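You operate a simulated robot arm through the tools that you are given. There is no shell and no other tool. Be economical: measure what you need, move in short steps, check, and stop when the job is done.

You run a simulated two-armed robot. Do the job below in one go: nothing can be reset, and whatever is moved stays where it is left.

## Task
Put the teal collar on the top of the rear bench away in the inside of the parts tray. Take the cup from the top of the wood-topped bench and leave it on top of the black filter. Open the drawer of the rear bench, fetch the white cap from the top of the rear bench and set it in the inside of the drawer of the rear bench and shut the drawer again. The order is free. Set down upright: cup.

Only the result counts: the job must be done as asked and must still hold three seconds after the hand-in. Knocking over, shifting, dropping, spilling or breaking anything else fails it. Lids that push on must go on centred and level and be pressed home; caps that screw on are set level and turned clockwise until they are tight.

## Robot
Two 7-joint arms with three-finger grippers on one trunk, on a base that drives. Base frame: it is fixed to the floor where the robot stands at the start and does not move with it; the origin is under the middle of the robot, x ahead of it, y to its left, z up. Units: mm, rad, N and s.
The left shoulder is at the start at [30, 124, 1008], the right one opposite. With the tool pointing down near the work surface each hand reaches from about 100 to 780 mm from the robot's upright axis, wherever it stands, measured 20 degrees to its own side. Places, roughly: black filter (8x8x4 cm) [-2900, 600, 900]; cup [-2500, 500, 1000]; drawer of the rear bench [900, -1400, 700]; inside of the drawer of the rear bench [1000, -1400, 700]; inside of the parts tray (20x17 cm) [-980, 620, 900]; white cap (4x4x2 cm) [800, -1600, 900]. Payload 2.2 kg a hand.
The tool frame of a hand sits at the grasp point between the pads (the TCP): z along the fingers, y along the line on which they close. The tips reach 28 mm beyond it. Largest opening 102 mm; the body of the gripper starts 71 mm behind the TCP.
Orientation is that of the tool frame in the base frame, as [roll, pitch, yaw] about the fixed x, y, z axes, in that order (R = Rz(yaw) Ry(pitch) Rx(roll)). With the fingers straight down and closing along the base's y, the tool's x points along the base's -x, its y along +y and its z along -z.

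## Interface
- The arms move only by the tool send_rows. It takes "left_motion", "right_motion" or both (then of equal length, played together; a hand with none holds still); each is a list of rows, each a list of 7 numbers: the shift along the tool's x, y, z in mm, then the turn, a rotation vector about the tool's x, y, z in rad, then the gripper command, from -1 (fully open) to 1 (shut), values between in proportion. In form: [[tx, ty, tz, wx, wy, wz, claw], ...]. A call has 1 to 20 rows; each row shifts and turns the commanded pose from where the row before left it, along the tool's axes as they then stand. Each row takes 0.2 s and may step no farther than 50 mm and 0.15 rad from the row before; otherwise, or with a gripper value out of range, the whole call is refused. A pose out of reach is approached as far as the arm can. The call stops where the force on the tool passes 40 N (or 10 N more than at its start, if that is more) or the arm is blocked; 0.2 s more then pass. Each finger halts on what it meets, pressing with about 35 N; the grip force reading is that of the motor and also rises with nothing between the fingers. The clock runs only during rows and for 0.2 s after the last one: add rows that do not move to give the fingers time. It gives the time, the measured TCP pose, the force on the tool (base axes), the opening and the grip force at its end, in the units of the frame above (readings bear some noise), with the torque about the TCP (base axes, N m) and any sound that the robot's microphone picked up, and new pictures: "pictures" is both (left out), scene, wrist or none (wrist: the cameras of the hands that moved).
- Cameras (640 x 400 px; columns grow to the right, rows downward): "scene" is now at [-37, 56.1, 1702.3]; the picture's right is [0.99, 0.16, -0.00], its down [0.15, -0.92, -0.37] and it looks along [-0.06, 0.36, -0.93] (base axes); focal length 214 px, centre (320, 200). "left" rides on the left gripper at [72, 38, -86] in its tool frame; the picture's right is [-0.46, 0.89, 0.00], its down [-0.60, -0.32, -0.73] and it looks along [-0.65, -0.34, 0.68] (tool axes); focal length 256 px, centre (320, 200). "right" rides on the right gripper at [69, 44, -86] in its tool frame; the picture's right is [-0.53, 0.85, 0.00], its down [-0.58, -0.36, -0.73] and it looks along [-0.62, -0.39, 0.68] (tool axes); focal length 256 px, centre (320, 200).
- lift_body(by): slides the trunk up (or, below 0, down) by that many mm; the arms and the scene camera ride with it, the base frame stays. It gives what a move gives, with no picture.
- drive_base(legs): drives the robot by 1 to 6 legs, each [ahead, left, turn to the left] in mm, mm and rad, along the robot's own axes; the way and the turn of a leg run together, so that a leg with both is an arc; at most 1500 mm and 3.142 rad a leg. The arms and the cameras ride along, it lands a little off, and it stops where it bumps. It gives what a move gives, and a new picture of the scene camera.
- aim_head(pan, tilt): turns the head with the scene camera to pan (to the left, within 2.496 rad either way) and tilt (down, from -0.506 to 1.204), counted from straight ahead of the robot. It gives what a move gives, and a new picture of the scene camera.
- probe_pixels(camera, pixels): there is no depth. For up to 12 entries [column, row, z] of the newest picture of that camera ("zoom" is the newest enlarged one), the place [x, y] in the base frame at which the ray of that pixel passes the height z, good to about 2 mm. The clock stands still meanwhile.
- close_up(camera, box): a new picture of the part [left, top, right, bottom] of that camera's present view, enlarged. The clock stands still meanwhile.
- hand_in(): hands the job in; it is judged then, once.

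Keep the steps short. Do not move on a guess: measure, check each grasp and each placing, and mend mistakes. In all there are 110 turns and 260 pictures (those below and enlarged ones count). Leave the grippers open and the arms clear of the work at the hand-in unless told otherwise, and finish with a single line.

The tools are called after ">>>" as name(argument=value, ...) on one line, values as JSON. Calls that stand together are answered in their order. send_rows: Moves the arms, as the interface text tells. Its arguments: {"type":"object","properties":{"left_motion":{"type":"array","items":{"type":"array","items":{"type":"number"}}},"right_motion":{"type":"array","items":{"type":"array","items":{"type":"number"}}},"pictures":{"type":"string","enum":["both","scene","wrist","none"]}},"required":[]} The other tools are called the same way: lift_body (by) slides the trunk up or down; drive_base (legs) drives the base; aim_head (pan, tilt) turns the head that bears the scene camera; probe_pixels (camera, pixels) gives the place at which the rays of pixels pass given heights; close_up (camera, box) takes an enlarged picture of a part of a camera's view; hand_in () hands the job in.

At the start:

```text
time_s: 0.0
left_tool_pos: [297.5, 432.3, 1183.1]
left_tcp_rot: [-3.141, 0.002, 3.142]
left_wrist_force: [-0.3, 0.4, -0.4]
left_ft_torque: [0.01, 0.03, -0.03]
left_finger_gap: 102.2
left_gripper_force: 0.1
right_tool_pos: [340.8, 16.9, 1154.0]
right_tcp_rot: [3.141, 0.0, 3.141]
right_wrist_force: [0.0, 0.3, 0.0]
right_ft_torque: [0.02, -0.01, 0.0]
right_finger_gap: 102.3
right_gripper_force: 0.1
trunk travel left (down, up): [-250.0, 290.0]
robot x, y, heading: [0.7, 6.1, -0.003]
head pan, tilt: [1.728, 1.192]
```

scene: 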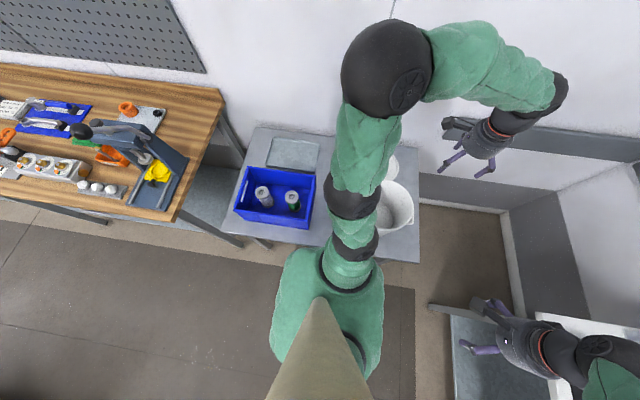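
right: 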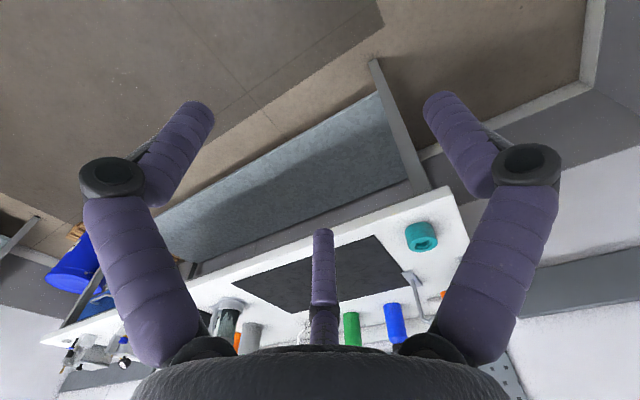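
left: 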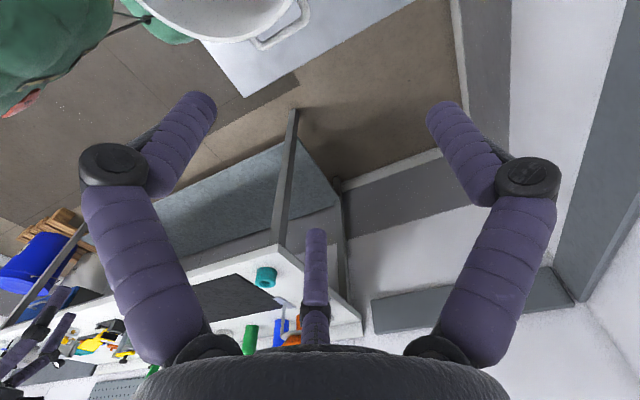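

I start by looking ahead and to the right, at the rear bench.

>>> aim_head(pan=-0.4, tilt=0.6)

>>> aim_head(pan=-1.2, tilt=0.6)

>>> aim_head(pan=2.2, tilt=0.6)

```text
time_s: 2.0
left_tool_pos: [297.2, 431.7, 1182.5]
left_tcp_rot: [3.141, 0.001, -3.142]
left_wrist_force: [-0.2, 0.9, 0.2]
left_ft_torque: [0.02, 0.0, 0.01]
left_finger_gap: 101.7
left_gripper_force: 0.1
right_tool_pos: [340.8, 17.0, 1154.1]
right_tcp_rot: [-3.141, 0.0, -3.142]
right_wrist_force: [-0.9, 0.7, 0.0]
right_ft_torque: [-0.02, 0.02, -0.01]
right_finger_gap: 102.1
right_gripper_force: 0.0
trunk travel left (down, up): [-250.0, 290.0]
robot x, y, heading: [0.6, -1.5, -0.0]
head pan, tilt: [-0.4, 0.6]
```

scene: 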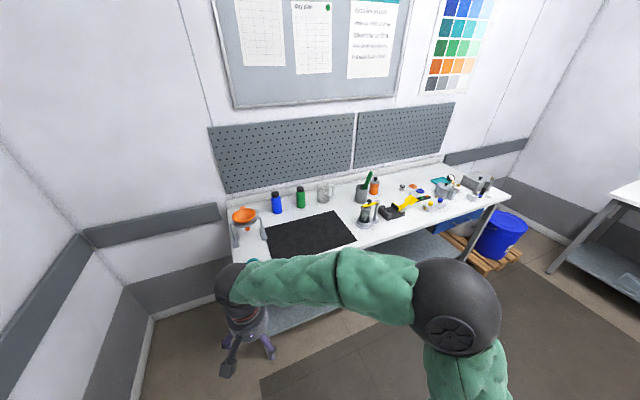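

```text
time_s: 3.1
left_tool_pos: [297.8, 433.4, 1182.8]
left_tcp_rot: [-3.141, 0.002, 3.14]
left_wrist_force: [0.2, -0.6, -0.8]
left_ft_torque: [0.04, 0.03, 0.02]
left_finger_gap: 102.0
left_gripper_force: 0.1
right_tool_pos: [340.2, 17.5, 1155.0]
right_tcp_rot: [3.139, 0.001, 3.141]
right_wrist_force: [0.0, 0.0, -0.2]
right_ft_torque: [-0.01, 0.01, -0.02]
right_finger_gap: 102.0
right_gripper_force: 0.0
trunk travel left (down, up): [-250.0, 290.0]
robot x, y, heading: [-1.4, -1.9, -0.002]
head pan, tilt: [-1.201, 0.6]
```

scene: 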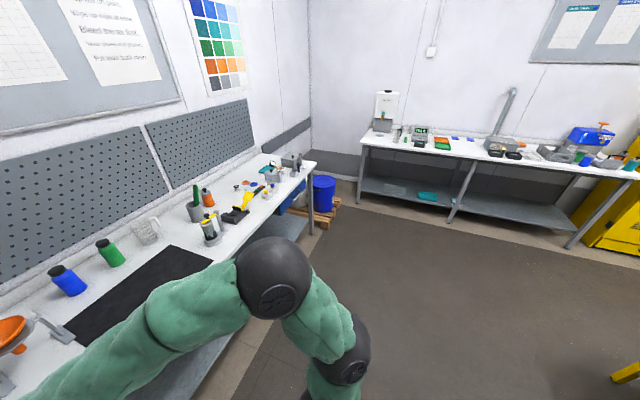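

```text
time_s: 6.0
left_tool_pos: [297.5, 432.5, 1182.1]
left_tcp_rot: [-3.141, 0.002, -3.141]
left_wrist_force: [-0.5, 0.3, 0.4]
left_ft_torque: [-0.02, 0.02, 0.02]
left_finger_gap: 101.8
left_gripper_force: 0.0
right_tool_pos: [342.2, 18.4, 1154.9]
right_tcp_rot: [3.139, -0.001, 3.141]
right_wrist_force: [-0.4, 0.0, -0.5]
right_ft_torque: [-0.04, -0.01, -0.02]
right_finger_gap: 101.7
right_gripper_force: 0.0
trunk travel left (down, up): [-250.0, 290.0]
robot x, y, heading: [0.4, -4.0, -0.0]
head pan, tilt: [2.201, 0.6]
```

scene: 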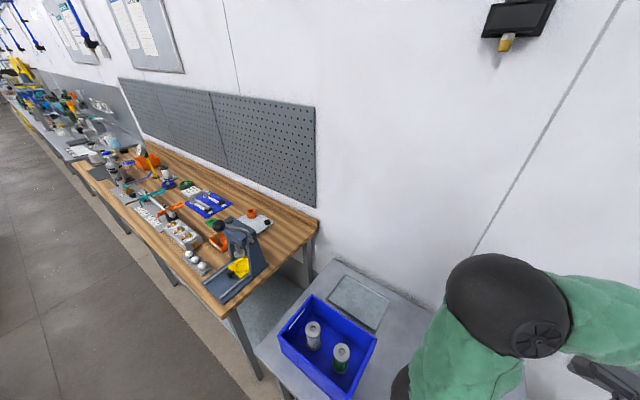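

>>> close_up(camera="scene", box=[100, 140, 300, 310])

>>> probe_pixels(camera="scene", pixels=[[250, 222, 900], [208, 205, 900], [183, 237, 900], [190, 187, 900], [165, 175, 900], [318, 208, 900], [205, 300, 900], [345, 290, 900], [330, 350, 900]])

>>> close_up(camera="right", box=[380, 190, 500, 280])

>>> probe_pixels(camera="right", pixels=[[422, 237, 900], [422, 247, 900], [445, 190, 900], [235, 290, 900], [378, 236, 900], [410, 290, 900]])

```text
2.35 times, centred on (200, 225) of scene
```

zoom: 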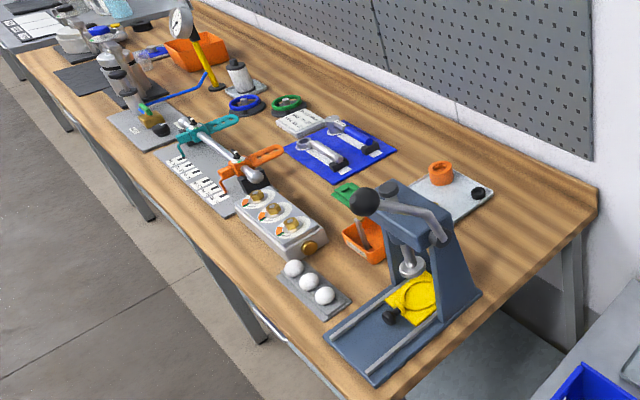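

```text
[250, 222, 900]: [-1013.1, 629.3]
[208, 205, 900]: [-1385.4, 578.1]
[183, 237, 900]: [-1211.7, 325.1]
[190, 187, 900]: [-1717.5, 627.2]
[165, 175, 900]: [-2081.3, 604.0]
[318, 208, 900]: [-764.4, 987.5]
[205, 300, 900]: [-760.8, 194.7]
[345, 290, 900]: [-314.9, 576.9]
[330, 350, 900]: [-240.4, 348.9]
```

```text
4.44 times, centred on (440, 235) of right
```

zoom: 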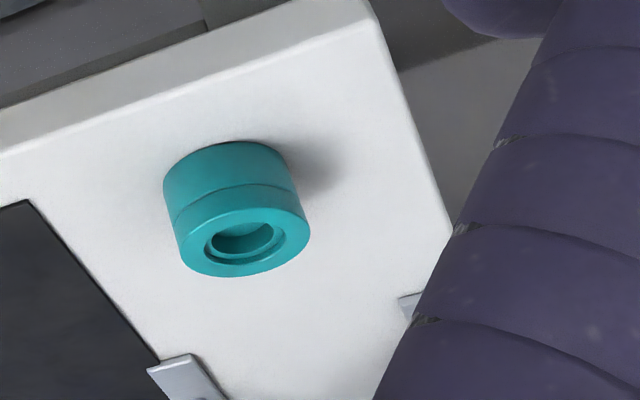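

```text
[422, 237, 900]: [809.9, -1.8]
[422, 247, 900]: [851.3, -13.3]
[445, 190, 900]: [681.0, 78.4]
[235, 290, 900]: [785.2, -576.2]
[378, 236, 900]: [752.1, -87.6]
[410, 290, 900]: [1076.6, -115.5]
```

The parts tray is the light plate at (-1013, 629). I drive along the rear bench to the drawer area first.

>>> aim_head(pan=-0.3, tilt=0.8)

>>> drive_base(legs=[[0, -1200, 0]])

```text
time_s: 8.3
left_tool_pos: [298.0, 433.1, 1181.2]
left_tcp_rot: [-3.141, 0.003, -3.141]
left_wrist_force: [-0.2, 0.2, -0.1]
left_ft_torque: [0.01, 0.0, 0.04]
left_finger_gap: 102.0
left_gripper_force: 0.1
right_tool_pos: [341.3, 17.8, 1153.5]
right_tcp_rot: [3.141, 0.0, 3.14]
right_wrist_force: [0.1, -0.8, 0.9]
right_ft_torque: [-0.02, -0.01, 0.0]
right_finger_gap: 101.9
right_gripper_force: 0.1
trunk travel left (down, up): [-250.0, 290.0]
robot x, y, heading: [-1.2, 1.1, -0.001]
head pan, tilt: [-0.3, 0.799]
```

scene: 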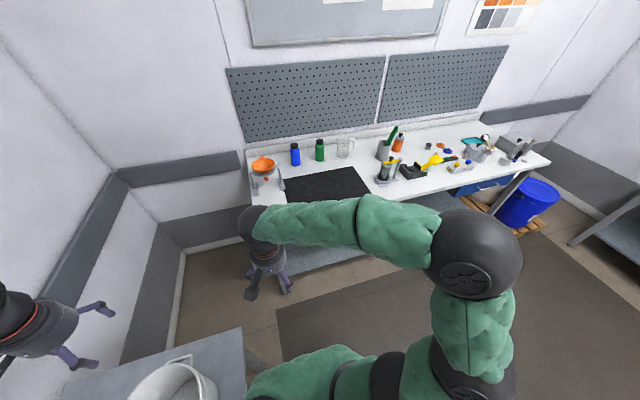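

```text
time_s: 14.4
left_tool_pos: [294.2, -781.9, 1183.0]
left_tcp_rot: [3.139, 0.001, 3.122]
left_wrist_force: [-0.3, -0.3, 0.3]
left_ft_torque: [0.03, 0.0, -0.02]
left_finger_gap: 102.0
left_gripper_force: 0.0
right_tool_pos: [330.3, -1197.7, 1154.2]
right_tcp_rot: [3.139, 0.0, 3.126]
right_wrist_force: [-0.1, 0.3, -0.3]
right_ft_torque: [0.02, 0.02, 0.05]
right_finger_gap: 102.0
right_gripper_force: 0.1
trunk travel left (down, up): [-250.0, 290.0]
robot x, y, heading: [-11.0, -1206.7, -0.022]
head pan, tilt: [-0.3, 0.799]
```

scene: 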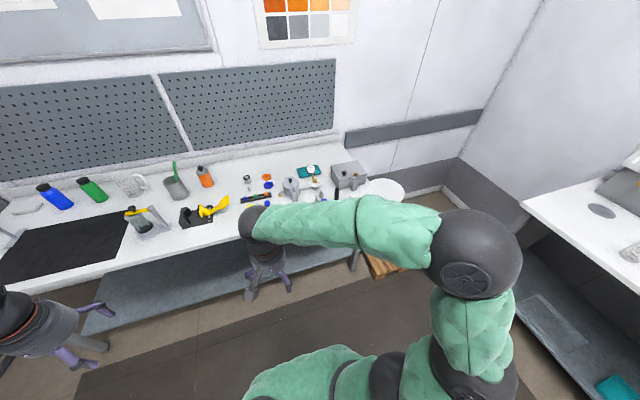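

>>> send_rows(right_motion=[[0, -50, 0, 0, 0, 0, -1], [0, -50, 0, 0, 0, 0, -1], [0, -50, 0, 0, 0, 0, -1], [0, -50, 0, 0, 0, 0, -1], [0, -50, 0, 0, 0, 0, -1], [0, -50, 0, 0, 0, 0, -1], [0, -50, 0, 0, 0, 0, -1], [0, -50, 0, 0, 0, 0, -1]], pictures="both")

```text
time_s: 16.2
left_tool_pos: [294.2, -782.9, 1182.6]
left_tcp_rot: [3.14, 0.001, 3.122]
left_wrist_force: [-1.1, 0.4, -0.2]
left_ft_torque: [0.0, 0.0, 0.01]
left_finger_gap: 102.0
left_gripper_force: 0.1
right_tool_pos: [323.7, -1599.2, 1153.6]
right_tcp_rot: [3.141, 0.001, 3.126]
right_wrist_force: [-0.5, -0.6, -0.1]
right_ft_torque: [0.04, 0.0, -0.01]
right_finger_gap: 102.0
right_gripper_force: 0.0
trunk travel left (down, up): [-250.0, 290.0]
robot x, y, heading: [-10.3, -1205.3, -0.021]
head pan, tilt: [-0.3, 0.799]
```

scene: 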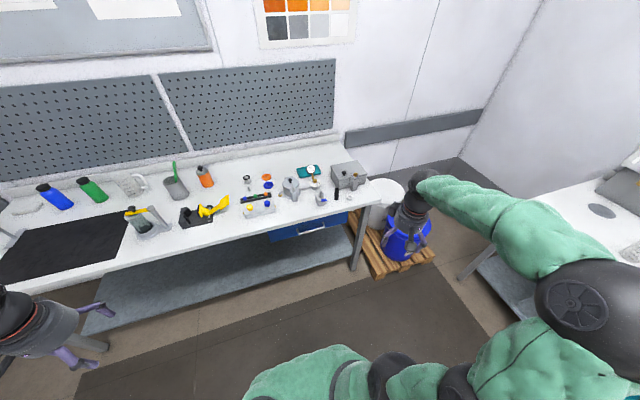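
right: 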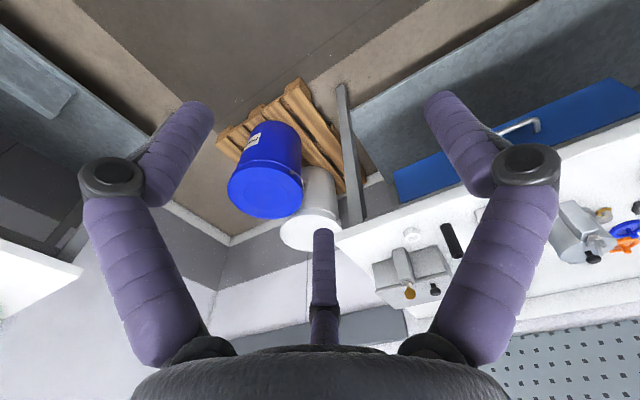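

>>> close_up(camera="scene", box=[230, 150, 390, 250])

>>> close_up(camera="right", box=[360, 180, 520, 280])

>>> probe_pixels(camera="right", pixels=[[412, 234, 900], [412, 228, 920], [520, 126, 750], [397, 185, 800], [500, 198, 900]])

>>> probe_pixels(camera="scene", pixels=[[350, 183, 900], [350, 183, 920], [312, 230, 750], [380, 200, 900], [270, 229, 900], [160, 257, 900]])

```text
4.00 times, centred on (310, 200) of scene
```

zoom: 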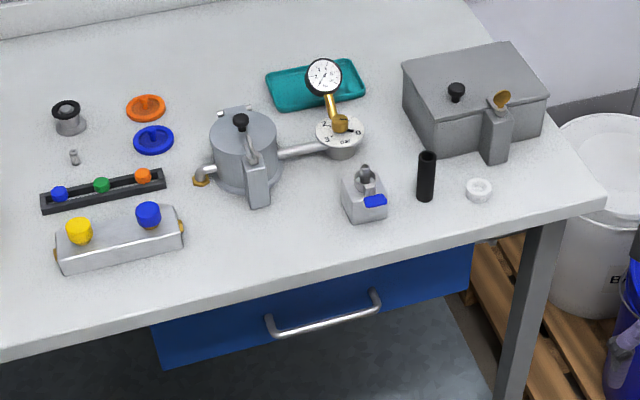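

```text
4.00 times, centred on (440, 230) of right
```

zoom: 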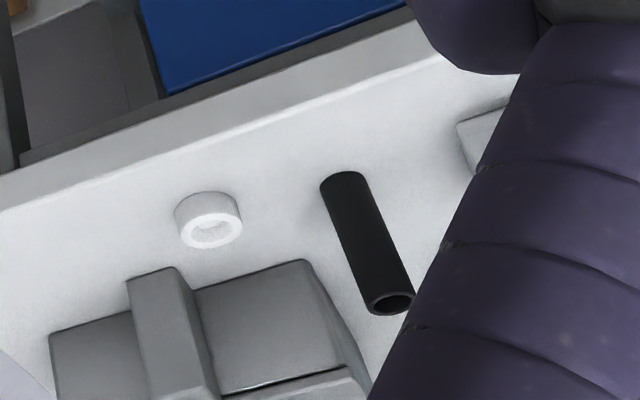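

```text
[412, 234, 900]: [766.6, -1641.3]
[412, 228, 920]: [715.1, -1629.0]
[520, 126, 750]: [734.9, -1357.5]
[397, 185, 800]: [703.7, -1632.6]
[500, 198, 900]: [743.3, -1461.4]
```

```text
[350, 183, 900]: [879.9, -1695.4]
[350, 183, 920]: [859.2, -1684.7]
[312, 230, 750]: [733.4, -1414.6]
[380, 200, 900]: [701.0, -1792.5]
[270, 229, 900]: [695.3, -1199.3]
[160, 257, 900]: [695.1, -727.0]
```

>>> probe_pixels(camera="scene", pixels=[[349.7, 196.5, 940], [349.7, 196.5, 900], [349.7, 196.5, 860], [297.5, 231.5, 800], [297.5, 231.5, 750], [323.7, 224, 800], [323.7, 224, 750], [381.5, 199.5, 900], [381.5, 199.5, 860]])

>>> probe_pixels(camera="right", pixels=[[412, 235, 940], [412, 235, 900], [412, 235, 860], [534, 119, 800], [534, 119, 750], [534, 119, 700], [362, 234, 900], [362, 234, 860]])

```text
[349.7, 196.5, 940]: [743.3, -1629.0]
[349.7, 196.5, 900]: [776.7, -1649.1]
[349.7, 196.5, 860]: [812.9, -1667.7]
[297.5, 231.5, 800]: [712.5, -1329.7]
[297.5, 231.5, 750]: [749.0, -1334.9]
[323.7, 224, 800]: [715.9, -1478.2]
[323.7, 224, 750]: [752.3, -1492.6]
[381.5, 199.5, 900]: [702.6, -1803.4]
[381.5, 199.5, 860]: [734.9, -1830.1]
```

```text
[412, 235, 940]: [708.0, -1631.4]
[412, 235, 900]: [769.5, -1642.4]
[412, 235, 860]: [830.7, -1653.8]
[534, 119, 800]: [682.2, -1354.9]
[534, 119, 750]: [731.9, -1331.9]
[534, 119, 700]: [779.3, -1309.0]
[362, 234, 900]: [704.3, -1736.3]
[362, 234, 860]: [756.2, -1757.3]
```

The cap is near (775,-1645), the handle near (740,-1330..-1490,~750). I drive nearer.

>>> drive_base(legs=[[160, -140, 0.021]])

```text
time_s: 17.9
left_tool_pos: [444.4, -918.1, 1181.8]
left_tcp_rot: [3.14, -0.002, -3.138]
left_wrist_force: [0.2, -0.7, 0.2]
left_ft_torque: [-0.01, 0.02, -0.01]
left_finger_gap: 101.9
left_gripper_force: 0.0
right_tool_pos: [493.1, -1733.5, 1152.7]
right_tcp_rot: [3.139, -0.001, -3.136]
right_wrist_force: [0.0, 0.0, -0.6]
right_ft_torque: [0.01, 0.02, -0.01]
right_finger_gap: 101.9
right_gripper_force: 0.0
trunk travel left (down, up): [-250.0, 290.0]
robot x, y, heading: [147.0, -1350.9, 0.006]
head pan, tilt: [-0.3, 0.799]
```

scene: 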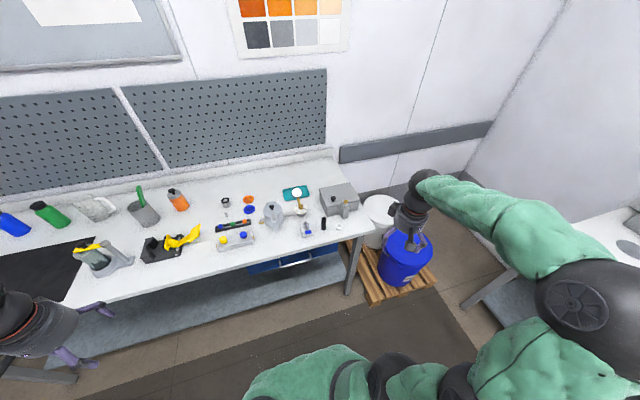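

I swing the right hand toward the handle's front: first sideways, then turn it horizontal.

>>> send_rows(right_motion=[[-20, 50, 0, 0, 0, 0, -1], [-20, 50, 0, 0, 0, 0, -1], [-20, 50, 0, 0, 0, 0, -1], [-20, 50, 0, 0, 0, 0, -1], [0, 50, 0, 0, 0, 0, -1], [0, 50, 0, 0, 0, 0, -1], [0, 0, 0, 0, -0.1428, 0, -1], [0, 0, 0, 0, -0.1428, 0, -1], [0, 0, 0, 0, -0.1428, 0, -1], [0, 0, 0, 0, -0.1428, 0, -1], [0, 0, 0, 0, -0.1428, 0, -1], [0, 0, 0, 0, -0.1428, 0, -1], [0, 0, 0, 0, -0.1428, 0, -1], [0, 0, 0, 0, -0.1428, 0, -1], [0, 0, 0, 0, -0.1428, 0, -1], [0, 0, 0, 0, -0.1428, 0, -1], [0, 0, 0, 0, -0.1428, 0, -1]], pictures="scene")

>>> send_rows(right_motion=[[0, 0, 0, 0, 0, 0.1428, -1], [0, 0, 0, 0, 0, 0.1428, -1], [0, 0, 0, 0, 0, 0.1428, -1], [0, 0, 0, 0, 0, 0.1428, -1], [0, 0, 0, 0, 0, 0.1428, -1], [0, 0, 0, 0, 0, 0.1428, -1], [0, 0, 0, 0, 0, 0.1428, -1], [0, 0, 0, 0, 0, 0.1428, -1], [0, 0, 0, 0, 0, 0.1428, -1], [0, 0, 0, 0, 0, 0.1428, -1], [0, 0, 0, 0, 0, 0.1428, -1]], pictures="both")

```text
refused: row 1 steps farther than a row can; nothing moved
```

```text
time_s: 20.3
left_tool_pos: [444.2, -915.3, 1182.5]
left_tcp_rot: [3.14, 0.001, -3.137]
left_wrist_force: [-0.6, 0.3, -0.5]
left_ft_torque: [-0.01, 0.0, -0.02]
left_finger_gap: 102.0
left_gripper_force: 0.0
right_tool_pos: [492.5, -1732.3, 1154.6]
right_tcp_rot: [3.14, -0.003, 1.572]
right_wrist_force: [0.3, 0.5, 0.0]
right_ft_torque: [0.04, 0.01, 0.01]
right_finger_gap: 102.1
right_gripper_force: 0.0
trunk travel left (down, up): [-250.0, 290.0]
robot x, y, heading: [148.9, -1349.2, 0.007]
head pan, tilt: [-0.3, 0.799]
```

scene: 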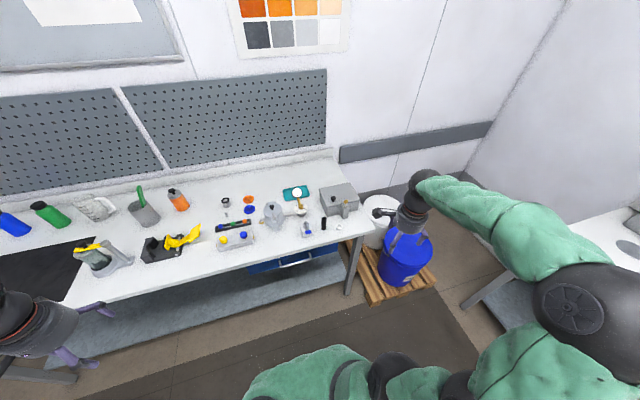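
right: 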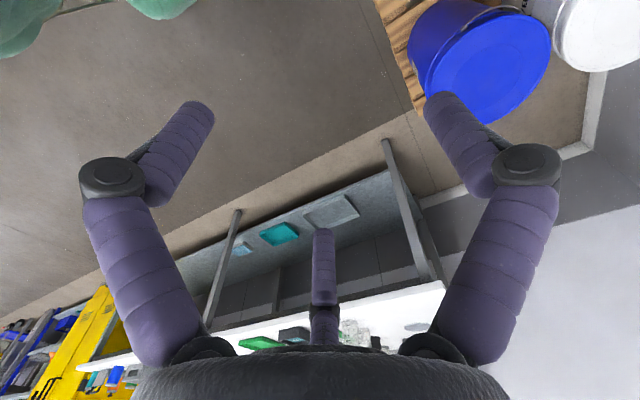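

The turn went about the vertical; that still suits. Now shift and tilt the tool about its x so the fingers point to +x, closing vertically.

>>> send_rows(right_motion=[[45, 18, 0, 0, 0, 0, -1], [45, 18, 0, 0, 0, 0, -1], [45, 18, 0, 0, 0, 0, -1], [45, 18, 0, 0, 0, 0, -1], [45, 18, 0, 0, 0, 0, -1], [45, 18, 0, 0, 0, 0, -1], [40, 0, 0, 0, 0, 0, -1], [0, 0, 0, -0.1428, 0, 0, -1], [0, 0, 0, -0.1428, 0, 0, -1], [0, 0, 0, -0.1428, 0, 0, -1], [0, 0, 0, -0.1428, 0, 0, -1], [0, 0, 0, -0.1428, 0, 0, -1], [0, 0, 0, -0.1428, 0, 0, -1], [0, 0, 0, -0.1428, 0, 0, -1], [0, 0, 0, -0.1428, 0, 0, -1], [0, 0, 0, -0.1428, 0, 0, -1], [0, 0, 0, -0.1428, 0, 0, -1], [0, 0, 0, -0.1428, 0, 0, -1]], pictures="both")

```text
time_s: 24.1
left_tool_pos: [444.0, -917.3, 1181.7]
left_tcp_rot: [3.139, 0.003, -3.139]
left_wrist_force: [0.5, 0.0, 0.1]
left_ft_torque: [0.01, 0.0, 0.03]
left_finger_gap: 101.9
left_gripper_force: 0.1
right_tool_pos: [593.2, -1458.7, 1247.4]
right_tcp_rot: [1.848, 0.013, 1.587]
right_wrist_force: [0.1, -0.2, -0.2]
right_ft_torque: [0.0, 0.02, 0.01]
right_finger_gap: 101.9
right_gripper_force: 0.1
right hand out of reach, approached as far as the arm can: row 15, 16, 17, 18
trunk travel left (down, up): [-250.0, 290.0]
robot x, y, heading: [145.9, -1353.1, 0.006]
head pan, tilt: [-0.3, 0.799]
```

scene: 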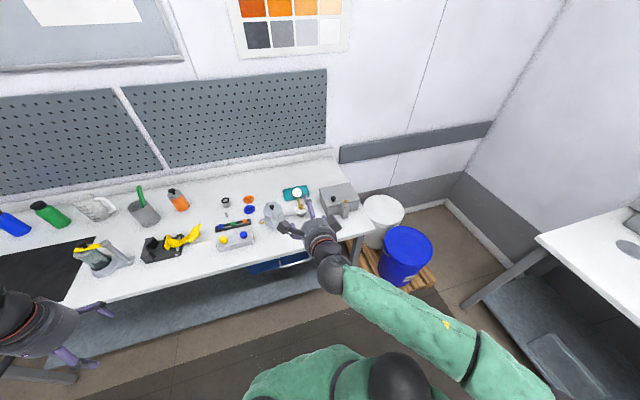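
right: 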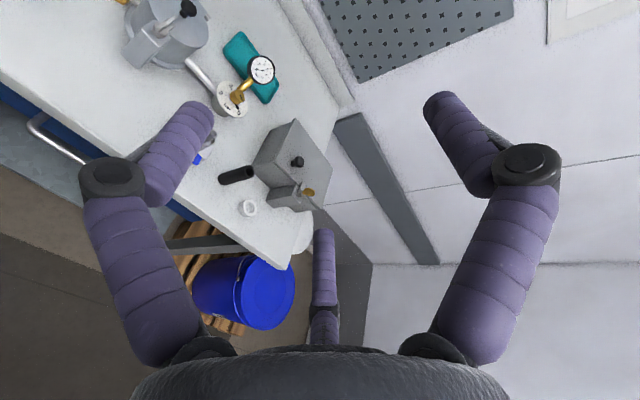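

>>> send_rows(right_motion=[[0, -50, 0, 0, 0, 0, -1], [0, -50, 0, 0, 0, 0, -1], [0, -50, 0, 0, 0, 0, -1], [0, -50, 0, 0, 0, 0, -1], [0, -50, 0, 0, 0, 0, -1]], pictures="wrist")

```text
time_s: 25.3
left_tool_pos: [444.4, -916.5, 1183.3]
left_tcp_rot: [3.14, 0.002, -3.138]
left_wrist_force: [0.3, 0.2, -0.3]
left_ft_torque: [0.0, -0.03, -0.01]
left_finger_gap: 102.1
left_gripper_force: 0.0
right_tool_pos: [600.0, -1476.6, 1225.7]
right_tcp_rot: [1.881, 0.018, 1.592]
right_wrist_force: [0.5, -0.3, 0.5]
right_ft_torque: [-0.03, -0.01, 0.01]
right_finger_gap: 102.1
right_gripper_force: 0.1
right hand out of reach, approached as far as the arm can: row 1, 2, 3, 4, 5
trunk travel left (down, up): [-250.0, 290.0]
robot x, y, heading: [149.7, -1349.1, 0.002]
head pan, tilt: [-0.3, 0.799]
```

right: 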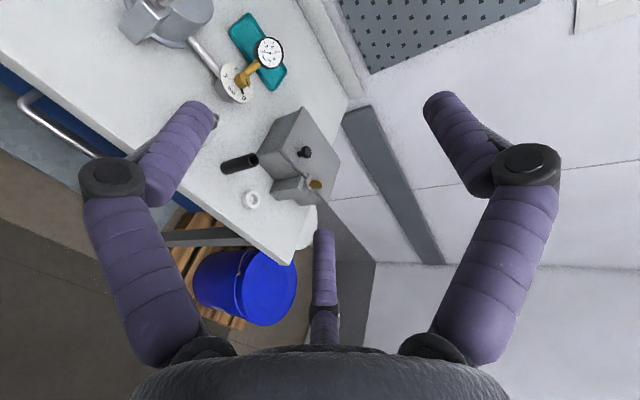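

>>> send_rows(right_motion=[[0, 50, 0, 0, 0, 0, -1], [0, 50, 0, 0, 0, 0, -1], [0, 50, 0, 0, 0, 0, -1], [0, 50, 0, 0, 0, 0, -1], [0, 50, 0, 0, 0, 0, -1], [0, 0, 0, 0.1428, 0, 0, -1], [0, 0, 0, 0.1428, 0, 0, -1], [0, 0, 0, 0.1428, 0, 0, -1], [0, 0, 0, 0.1428, 0, 0, -1], [0, 0, 0, 0.1428, 0, 0, -1], [0, 0, 0, 0.1428, 0, 0, -1], [0, 0, 0, 0.1428, 0, 0, -1], [0, 0, 0, 0.1428, 0, 0, -1], [0, 0, 0, 0.1428, 0, 0, -1], [0, 0, 0, 0.1428, 0, 0, -1], [0, 0, 0, 0.1428, 0, 0, -1]], pictures="none")

```text
time_s: 28.7
left_tool_pos: [442.1, -916.2, 1183.8]
left_tcp_rot: [3.14, 0.004, -3.138]
left_wrist_force: [-1.0, 0.7, -0.1]
left_ft_torque: [0.04, -0.05, -0.05]
left_finger_gap: 102.1
left_gripper_force: 0.0
right_tool_pos: [672.1, -1463.4, 1385.9]
right_tcp_rot: [-3.009, 0.01, 1.585]
right_wrist_force: [0.5, -0.5, -0.7]
right_ft_torque: [0.03, -0.1, -0.01]
right_finger_gap: 102.3
right_gripper_force: 0.1
right hand out of reach, approached as far as the arm can: row 14, 15, 16
trunk travel left (down, up): [-250.0, 290.0]
robot x, y, heading: [148.3, -1349.2, 0.004]
head pan, tilt: [-0.3, 0.799]
```

>>> send_rows(right_motion=[[0, -25, 35, 0, 0, 0, -1], [0, -25, 40, 0, 0, 0, -1], [0, -25, 40, 0, 0, 0, -1], [0, -25, 40, 0, 0, 0, -1], [0, -25, 40, -0.06, 0, 0, -1], [0, -25, 40, -0.07, 0, 0, -1], [0, -15, 45, 0, 0, -0.1428, -1], [0, 0, 45, 0, 0, -0.1428, -1], [0, 0, 0, 0, 0, -0.1428, -1], [0, 0, 0, 0, 0, -0.1428, -1], [0, 0, 0, 0, 0, -0.1428, -1], [0, 0, 0, 0, 0, -0.1428, -1], [0, 0, 0, 0, 0, -0.1428, -1], [0, 0, 0, 0, 0, -0.1428, -1], [0, 0, 0, 0, 0, -0.1428, -1], [0, 0, 0, 0, 0, -0.1428, -1], [0, 0, 0, 0, 0, -0.1428, -1]], pictures="scene")

```text
time_s: 32.3
left_tool_pos: [444.2, -917.1, 1182.4]
left_tcp_rot: [3.141, 0.002, -3.138]
left_wrist_force: [0.3, -0.1, 0.9]
left_ft_torque: [0.0, -0.03, -0.01]
left_finger_gap: 102.0
left_gripper_force: 0.1
right_tool_pos: [482.7, -1468.3, 1081.3]
right_tcp_rot: [-3.13, -0.003, -3.128]
right_wrist_force: [-0.5, 0.5, -1.0]
right_ft_torque: [0.02, 0.0, -0.02]
right_finger_gap: 101.9
right_gripper_force: 0.1
trunk travel left (down, up): [-250.0, 290.0]
robot x, y, heading: [148.6, -1347.5, 0.0]
head pan, tilt: [-0.3, 0.799]
```

scene: 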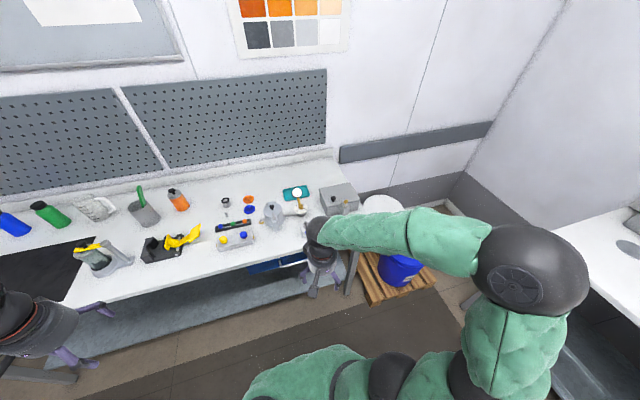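

>>> send_rows(right_motion=[[-40, 0, 0, 0, 0, 0, -1], [-40, 0, 0, 0, 0, 0, -1], [-40, 0, 0, 0, 0, 0, -1], [0, 0, 0, 0, -0.1428, 0, -1], [0, 0, 0, 0, -0.1428, 0, -1], [0, 0, 0, 0, -0.1428, 0, -1], [0, 0, 0, 0, -0.1428, 0, -1], [0, 0, 0, 0, -0.1428, 0, -1], [0, 0, 0, 0, -0.1428, 0, -1], [0, 0, 0, 0, -0.1428, 0, -1], [0, 0, 0, 0, -0.1428, 0, -1], [0, 0, 0, 0, -0.1428, 0, -1], [0, 0, 0, 0, -0.1428, 0, -1], [0, 0, 0, 0, -0.1428, 0, -1]], pictures="scene")

```text
time_s: 35.3
left_tool_pos: [443.7, -915.8, 1182.1]
left_tcp_rot: [3.141, 0.001, -3.138]
left_wrist_force: [-0.4, -0.4, -0.5]
left_ft_torque: [-0.03, -0.02, 0.0]
left_finger_gap: 101.9
left_gripper_force: 0.1
right_tool_pos: [597.0, -1445.0, 1088.9]
right_tcp_rot: [-2.118, 1.559, -2.111]
right_wrist_force: [0.1, -0.1, -0.5]
right_ft_torque: [-0.01, -0.04, -0.02]
right_finger_gap: 101.9
right_gripper_force: 0.1
right hand out of reach, approached as far as the arm can: row 14
trunk travel left (down, up): [-250.0, 290.0]
robot x, y, heading: [150.6, -1351.3, 0.002]
head pan, tilt: [-0.3, 0.799]
```

scene: 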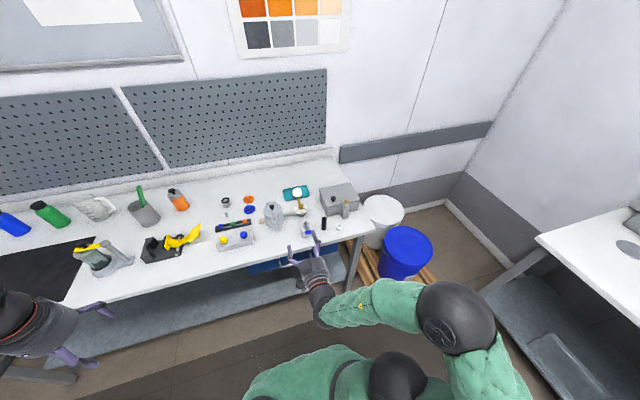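

>>> lift_body(by=-200)

>>> send_rows(right_motion=[[45, 0, -10, 0, 0, 0, -1], [45, 0, -10, 0, 0, 0, -1], [40, 0, 0, 0, 0, 0, -1], [0, 0, 0, 0, 0, -0.1428, -1], [0, 0, 0, 0, 0, -0.1428, -1], [0, 0, 0, 0, 0, -0.1428, -1], [0, 0, 0, 0, 0, -0.1428, -1], [0, 0, 0, 0, 0, -0.1428, -1], [0, 0, 0, 0, 0, -0.1428, -1], [0, 0, 0, 0, 0, -0.1428, -1], [0, 0, 0, 0, 0, -0.1428, -1], [0, 0, 0, 0, 0, -0.1428, -1], [0, 0, 0, 0, 0, -0.1428, -1], [0, 0, 0, 0, 0, -0.1428, -1]], pictures="both")

```text
time_s: 37.4
left_tool_pos: [444.1, -916.5, 982.7]
left_tcp_rot: [3.139, 0.002, -3.136]
left_wrist_force: [0.1, 0.1, -0.5]
left_ft_torque: [0.0, 0.0, 0.01]
left_finger_gap: 101.9
left_gripper_force: 0.0
right_tool_pos: [597.2, -1446.5, 889.6]
right_tcp_rot: [-2.171, 1.557, -2.164]
right_wrist_force: [-0.3, -0.3, 0.0]
right_ft_torque: [0.01, 0.03, 0.0]
right_finger_gap: 102.1
right_gripper_force: 0.0
trunk travel left (down, up): [-50.0, 490.0]
robot x, y, heading: [148.3, -1353.5, 0.005]
head pan, tilt: [-0.3, 0.799]
```

```text
time_s: 40.4
left_tool_pos: [442.9, -916.3, 981.6]
left_tcp_rot: [3.14, 0.002, -3.137]
left_wrist_force: [-0.7, 0.1, 0.2]
left_ft_torque: [-0.01, 0.0, 0.02]
left_finger_gap: 102.1
left_gripper_force: 0.1
right_tool_pos: [560.3, -1418.9, 777.8]
right_tcp_rot: [-1.58, -0.015, -1.567]
right_wrist_force: [-0.6, 0.3, 0.0]
right_ft_torque: [0.02, -0.01, -0.01]
right_finger_gap: 101.8
right_gripper_force: 0.1
right hand out of reach, approached as far as the arm can: row 1, 2, 3
trunk travel left (down, up): [-50.0, 490.0]
robot x, y, heading: [148.1, -1350.2, 0.005]
head pan, tilt: [-0.3, 0.799]
```

scene: 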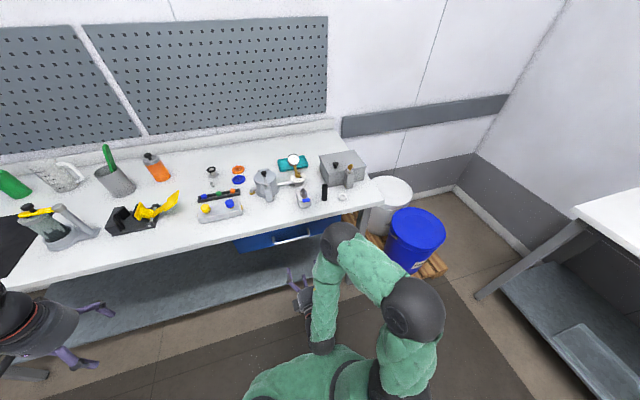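
right: 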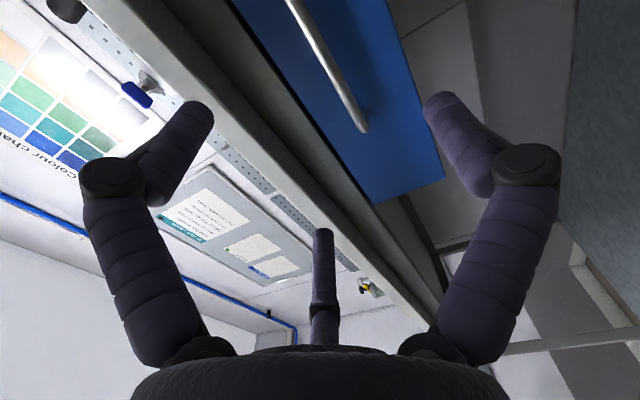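

>>> close_up(camera="scene", box=[230, 200, 340, 270])

>>> probe_pixels(camera="right", pixels=[[361, 127, 730], [361, 127, 750], [361, 127, 770], [361, 127, 790], [330, 62, 750], [330, 62, 770], [330, 62, 790]])

>>> probe_pixels(camera="scene", pixels=[[276, 242, 730], [276, 242, 750], [276, 242, 770], [276, 242, 790], [200, 249, 880], [310, 223, 880]])

```text
5.71 times, centred on (285, 235) of scene
```

zoom: 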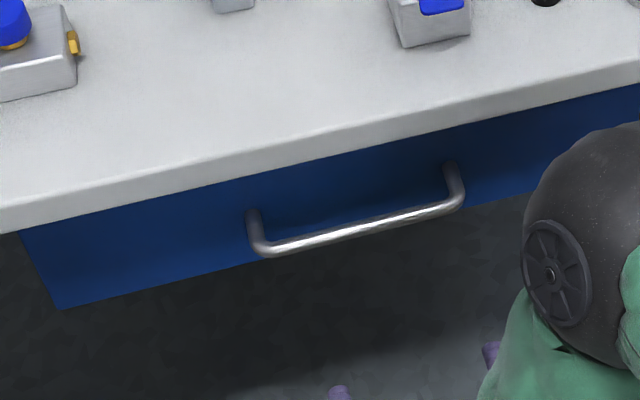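

```text
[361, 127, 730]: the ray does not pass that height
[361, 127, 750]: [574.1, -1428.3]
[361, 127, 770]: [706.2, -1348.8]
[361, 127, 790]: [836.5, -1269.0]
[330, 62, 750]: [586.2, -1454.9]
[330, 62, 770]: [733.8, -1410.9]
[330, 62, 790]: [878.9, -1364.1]
```

```text
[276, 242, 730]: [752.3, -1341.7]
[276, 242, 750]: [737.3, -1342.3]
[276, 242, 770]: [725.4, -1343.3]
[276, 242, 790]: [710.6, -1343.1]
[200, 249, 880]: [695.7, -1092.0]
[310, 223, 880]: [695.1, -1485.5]
```

Handle bar sits at about (722, -1345..-1475, 771). I narrow the opening to ~60, lower by 6 and advance to x≈700.

>>> send_rows(right_motion=[[0, 6, 0, 0, 0, 0, -0.2], [0, 0, 0, 0, 0, 0, -0.2], [0, 0, 40, 0, 0, 0, -0.2], [0, 0, 40, 0, 0, 0, -0.2], [0, 0, 40, 0, 0, 0, -0.2], [0, 0, 20, 0, 0, 0, -0.2]], pictures="both")

```text
time_s: 41.8
left_tool_pos: [446.0, -915.8, 981.9]
left_tcp_rot: [-3.14, 0.0, -3.139]
left_wrist_force: [-0.3, 0.3, 0.2]
left_ft_torque: [-0.02, -0.01, 0.01]
left_finger_gap: 102.1
left_gripper_force: 0.1
right_tool_pos: [665.2, -1381.3, 748.4]
right_tcp_rot: [-1.585, -0.012, -1.569]
right_wrist_force: [4.2, -0.4, 3.2]
right_ft_torque: [-0.03, 0.28, -0.01]
right_finger_gap: 61.0
right_gripper_force: 0.1
right hand out of reach, approached as far as the arm can: row 3, 4, 5, 6
trunk travel left (down, up): [-50.0, 490.0]
robot x, y, heading: [149.9, -1351.8, 0.004]
head pan, tilt: [-0.3, 0.799]
```

scene: 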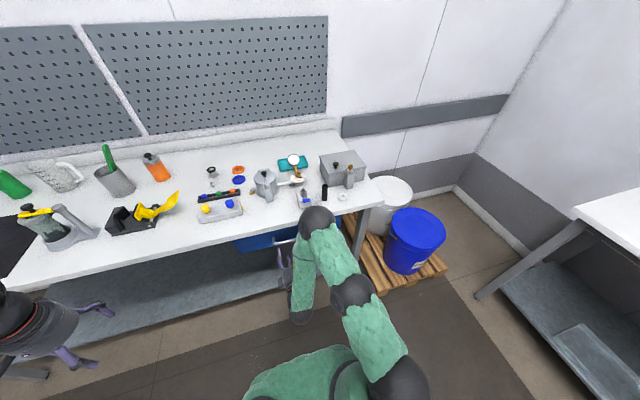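
right: 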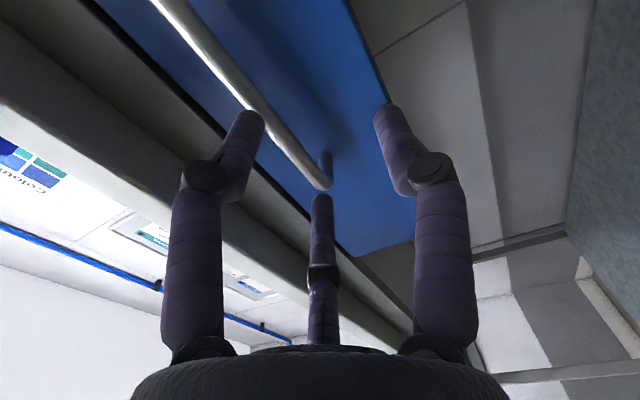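

The arm binds when reaching out horizontally, so I retract to a comfortable pose and will bring the base forward instead.

>>> send_rows(right_motion=[[0, -5, -40, 0, 0, 0, -0.2], [15, -10, -40, 0, 0, 0, -0.2], [20, -8, -25, 0, 0, 0, -0.2], [0, 0, 0, 0, 0, 0, -0.2]], pictures="none")

```text
time_s: 42.4
left_tool_pos: [443.1, -915.9, 982.7]
left_tcp_rot: [3.141, 0.003, -3.136]
left_wrist_force: [0.0, 0.4, -0.3]
left_ft_torque: [-0.02, -0.02, -0.01]
left_finger_gap: 101.9
left_gripper_force: 0.0
right_tool_pos: [678.1, -1378.5, 801.7]
right_tcp_rot: [-1.432, 0.046, -1.616]
right_wrist_force: [-16.9, 1.8, -8.8]
right_ft_torque: [0.23, 0.77, 0.21]
right_finger_gap: 69.1
right_gripper_force: 5.4
trunk travel left (down, up): [-50.0, 490.0]
robot x, y, heading: [145.0, -1349.1, 0.005]
head pan, tilt: [-0.3, 0.799]
stopped in row 2 (right hand): the force on the tool passed its limit at 44 N (the readings are from after the stop); the commanded pose is now the measured one
```

>>> send_rows(right_motion=[[0, 0, 0, 0, 0, 0, -0.3]], pictures="both")

```text
time_s: 42.8
left_tool_pos: [442.3, -915.9, 982.4]
left_tcp_rot: [3.141, 0.002, -3.137]
left_wrist_force: [0.2, -0.5, -0.6]
left_ft_torque: [0.01, -0.01, -0.01]
left_finger_gap: 102.1
left_gripper_force: 0.0
right_tool_pos: [680.1, -1379.2, 804.0]
right_tcp_rot: [-1.426, 0.047, -1.618]
right_wrist_force: [-16.0, 1.8, -8.6]
right_ft_torque: [-0.18, 0.82, 0.16]
right_finger_gap: 76.1
right_gripper_force: 6.6
trunk travel left (down, up): [-50.0, 490.0]
robot x, y, heading: [145.3, -1345.6, 0.006]
head pan, tilt: [-0.3, 0.799]
```

scene: 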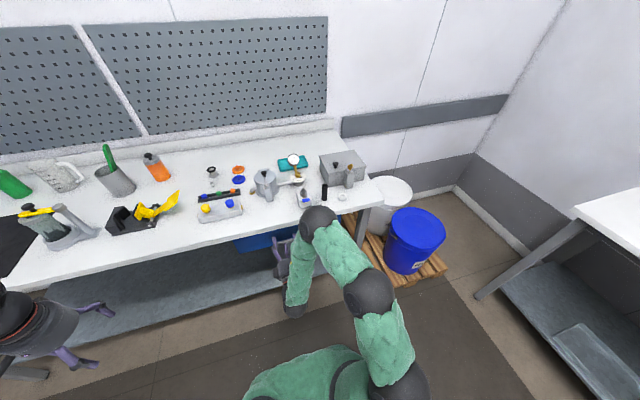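
right: 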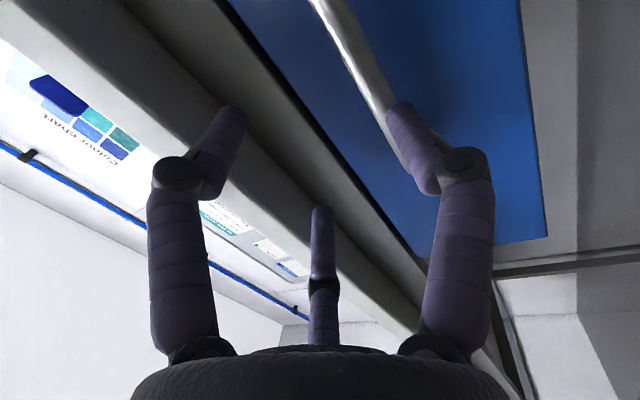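

Lower finger rides on the bar and upper one touches the bench edge; I narrow the opening and back straight out.

>>> send_rows(right_motion=[[0, 0, 0, 0, 0, 0, 0.0], [0, 0, 0, 0, 0, 0, 0.0], [0, 0, -30, 0, 0, 0, 0.0], [0, 0, -40, 0, 0, 0, 0.0], [0, 0, -40, 0, 0, 0, 0.0]], pictures="wrist")

```text
time_s: 44.0
left_tool_pos: [442.3, -916.2, 982.5]
left_tcp_rot: [3.14, 0.004, -3.139]
left_wrist_force: [0.0, 0.2, 0.3]
left_ft_torque: [0.02, -0.01, -0.01]
left_finger_gap: 102.1
left_gripper_force: 0.1
right_tool_pos: [572.6, -1371.5, 788.9]
right_tcp_rot: [-1.419, 0.05, -1.618]
right_wrist_force: [0.0, -0.1, -0.5]
right_ft_torque: [0.01, -0.01, -0.02]
right_finger_gap: 51.2
right_gripper_force: 0.0
trunk travel left (down, up): [-50.0, 490.0]
robot x, y, heading: [150.4, -1350.0, 0.007]
head pan, tilt: [-0.3, 0.799]
```

right: 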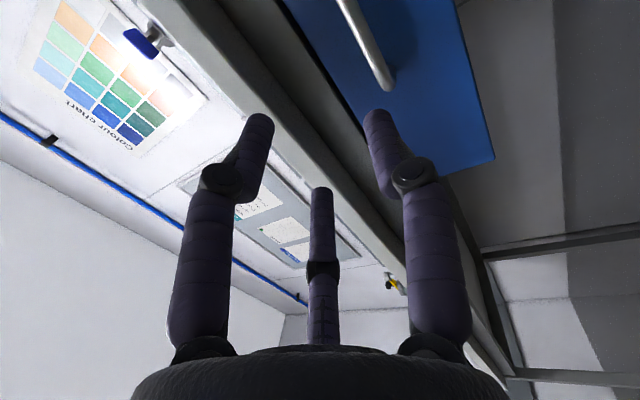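

>>> send_rows(right_motion=[[0, 0, 0, -0.14, 0, 0, -0.1], [0, 0, 0, -0.01, -0.047, -0.05, -0.1], [20, 9, 0, 0, 0, 0, -0.1], [19, 9, 0, 0, 0, 0, -0.1]], pictures="none")

```text
time_s: 45.0
left_tool_pos: [442.7, -917.6, 982.0]
left_tcp_rot: [3.14, 0.002, -3.139]
left_wrist_force: [0.2, -0.5, -0.4]
left_ft_torque: [0.03, 0.01, -0.04]
left_finger_gap: 102.1
left_gripper_force: 0.2
right_tool_pos: [571.6, -1412.2, 770.5]
right_tcp_rot: [-1.572, -0.001, -1.571]
right_wrist_force: [0.1, -0.7, -0.2]
right_ft_torque: [-0.01, -0.02, -0.03]
right_finger_gap: 56.2
right_gripper_force: 0.1
trunk travel left (down, up): [-50.0, 490.0]
robot x, y, heading: [145.7, -1351.4, -0.001]
head pan, tilt: [-0.3, 0.799]
```

Good pose. I advance in small steps and check for drift.

>>> send_rows(right_motion=[[0, 0, 25, 0, 0, 0, -0.1], [0, 0, 25, 0, 0, 0, -0.1]], pictures="none")

```text
time_s: 45.6
left_tool_pos: [444.6, -916.2, 982.8]
left_tcp_rot: [3.14, 0.0, -3.138]
left_wrist_force: [0.6, -0.3, -0.4]
left_ft_torque: [-0.03, 0.01, 0.0]
left_finger_gap: 102.0
left_gripper_force: 0.0
right_tool_pos: [593.9, -1407.8, 767.4]
right_tcp_rot: [-1.573, -0.003, -1.577]
right_wrist_force: [0.6, -0.1, 0.1]
right_ft_torque: [-0.01, 0.01, -0.02]
right_finger_gap: 56.1
right_gripper_force: 0.0
right hand out of reach, approached as far as the arm can: row 1, 2
trunk travel left (down, up): [-50.0, 490.0]
robot x, y, heading: [147.9, -1348.2, 0.008]
head pan, tilt: [-0.3, 0.799]
```

I back 15 mm off the limit and drive the base forward 130 instead.

>>> send_rows(right_motion=[[0, -3, -15, 0, 0, 0, -0.1]], pictures="none")

>>> drive_base(legs=[[110, 0, 0]])

>>> send_rows(right_motion=[[0, 0, 0, 0, 0, 0, -0.1]], pictures="wrist")

```text
time_s: 46.0
left_tool_pos: [442.1, -916.0, 981.9]
left_tcp_rot: [3.14, 0.001, -3.135]
left_wrist_force: [0.1, -0.5, -0.3]
left_ft_torque: [-0.01, 0.02, 0.0]
left_finger_gap: 102.0
left_gripper_force: 0.1
right_tool_pos: [579.4, -1407.7, 771.1]
right_tcp_rot: [-1.571, 0.0, -1.572]
right_wrist_force: [0.6, 0.5, -0.1]
right_ft_torque: [-0.01, -0.03, -0.02]
right_finger_gap: 56.1
right_gripper_force: 0.1
trunk travel left (down, up): [-50.0, 490.0]
robot x, y, heading: [145.1, -1349.4, 0.004]
head pan, tilt: [-0.3, 0.799]
```

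```text
time_s: 47.2
left_tool_pos: [555.9, -916.1, 983.0]
left_tcp_rot: [-3.14, 0.0, -3.139]
left_wrist_force: [0.3, -0.6, -0.8]
left_ft_torque: [0.0, 0.06, 0.01]
left_finger_gap: 102.0
left_gripper_force: 0.0
right_tool_pos: [691.5, -1408.3, 770.5]
right_tcp_rot: [-1.571, -0.001, -1.573]
right_wrist_force: [0.4, 0.8, 0.1]
right_ft_torque: [-0.02, 0.03, 0.0]
right_finger_gap: 56.2
right_gripper_force: 0.0
trunk travel left (down, up): [-50.0, 490.0]
robot x, y, heading: [258.4, -1350.7, 0.002]
head pan, tilt: [-0.3, 0.799]
```

scene: 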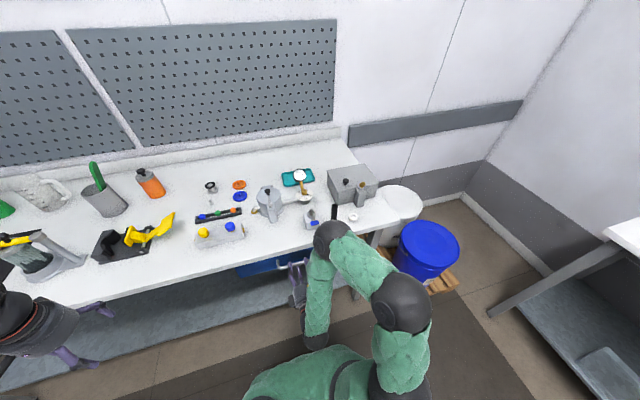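

```text
time_s: 47.6
left_tool_pos: [554.7, -915.8, 982.1]
left_tcp_rot: [3.141, 0.001, -3.138]
left_wrist_force: [0.7, -0.1, 1.2]
left_ft_torque: [0.02, 0.03, -0.02]
left_finger_gap: 102.0
left_gripper_force: 0.1
right_tool_pos: [691.0, -1407.3, 770.2]
right_tcp_rot: [-1.571, -0.001, -1.572]
right_wrist_force: [0.0, 0.5, -0.3]
right_ft_torque: [0.0, -0.02, -0.03]
right_finger_gap: 56.0
right_gripper_force: 0.0
trunk travel left (down, up): [-50.0, 490.0]
robot x, y, heading: [259.6, -1350.1, 0.005]
head pan, tilt: [-0.3, 0.799]
```

right: 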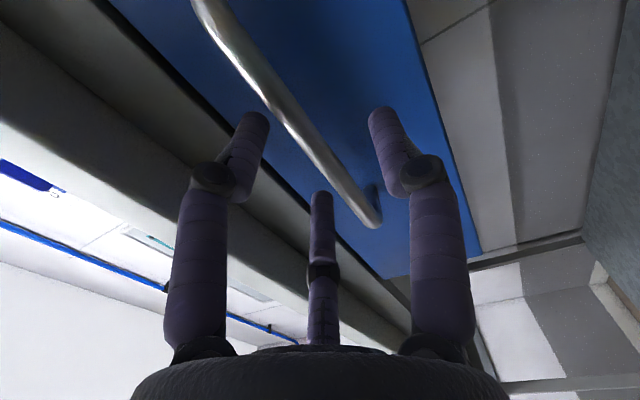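

The bar lies between the fingers. I advance 16 and close.

>>> send_rows(right_motion=[[0, 0, 12, 0, 0, 0, -0.1], [0, 0, 0, 0, 0, 0, 0.3], [0, 0, 0, 0, 0, 0, 0.6], [0, 0, 0, 0, 0, 0, 0.8], [0, 0, 0, 0, 0, 0, 0.8]], pictures="wrist")

```text
time_s: 48.8
left_tool_pos: [553.1, -915.2, 983.5]
left_tcp_rot: [-3.14, 0.001, -3.138]
left_wrist_force: [0.5, -0.1, -0.2]
left_ft_torque: [0.01, -0.04, 0.02]
left_finger_gap: 102.3
left_gripper_force: 0.0
right_tool_pos: [704.0, -1406.7, 773.7]
right_tcp_rot: [-1.561, -0.001, -1.572]
right_wrist_force: [0.8, 6.2, 29.3]
right_ft_torque: [0.06, -0.24, 0.29]
right_finger_gap: 21.4
right_gripper_force: 8.3
trunk travel left (down, up): [-50.0, 490.0]
robot x, y, heading: [262.0, -1346.5, 0.004]
head pan, tilt: [-0.3, 0.799]
```

right: 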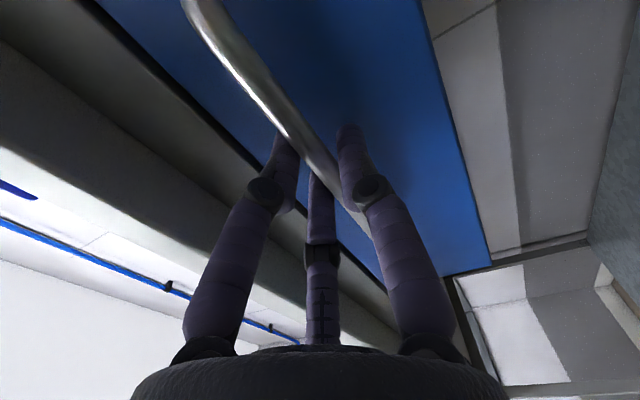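

>>> send_rows(right_motion=[[0, -4, 0, 0, 0, 0, 0.6], [0, 0, 0, 0, 0, 0, 0.8], [0, 0, 0, 0, 0, 0, 0.9]], pictures="none")

```text
time_s: 49.6
left_tool_pos: [553.7, -914.5, 982.3]
left_tcp_rot: [3.14, 0.002, -3.137]
left_wrist_force: [0.1, 0.1, 0.0]
left_ft_torque: [0.03, -0.04, 0.01]
left_finger_gap: 101.9
left_gripper_force: 0.1
right_tool_pos: [702.1, -1406.2, 774.0]
right_tcp_rot: [-1.572, -0.001, -1.572]
right_wrist_force: [1.0, 4.5, 7.9]
right_ft_torque: [0.17, -0.07, 0.11]
right_finger_gap: 19.1
right_gripper_force: 44.5
trunk travel left (down, up): [-50.0, 490.0]
robot x, y, heading: [258.3, -1347.0, 0.003]
head pan, tilt: [-0.3, 0.799]
```

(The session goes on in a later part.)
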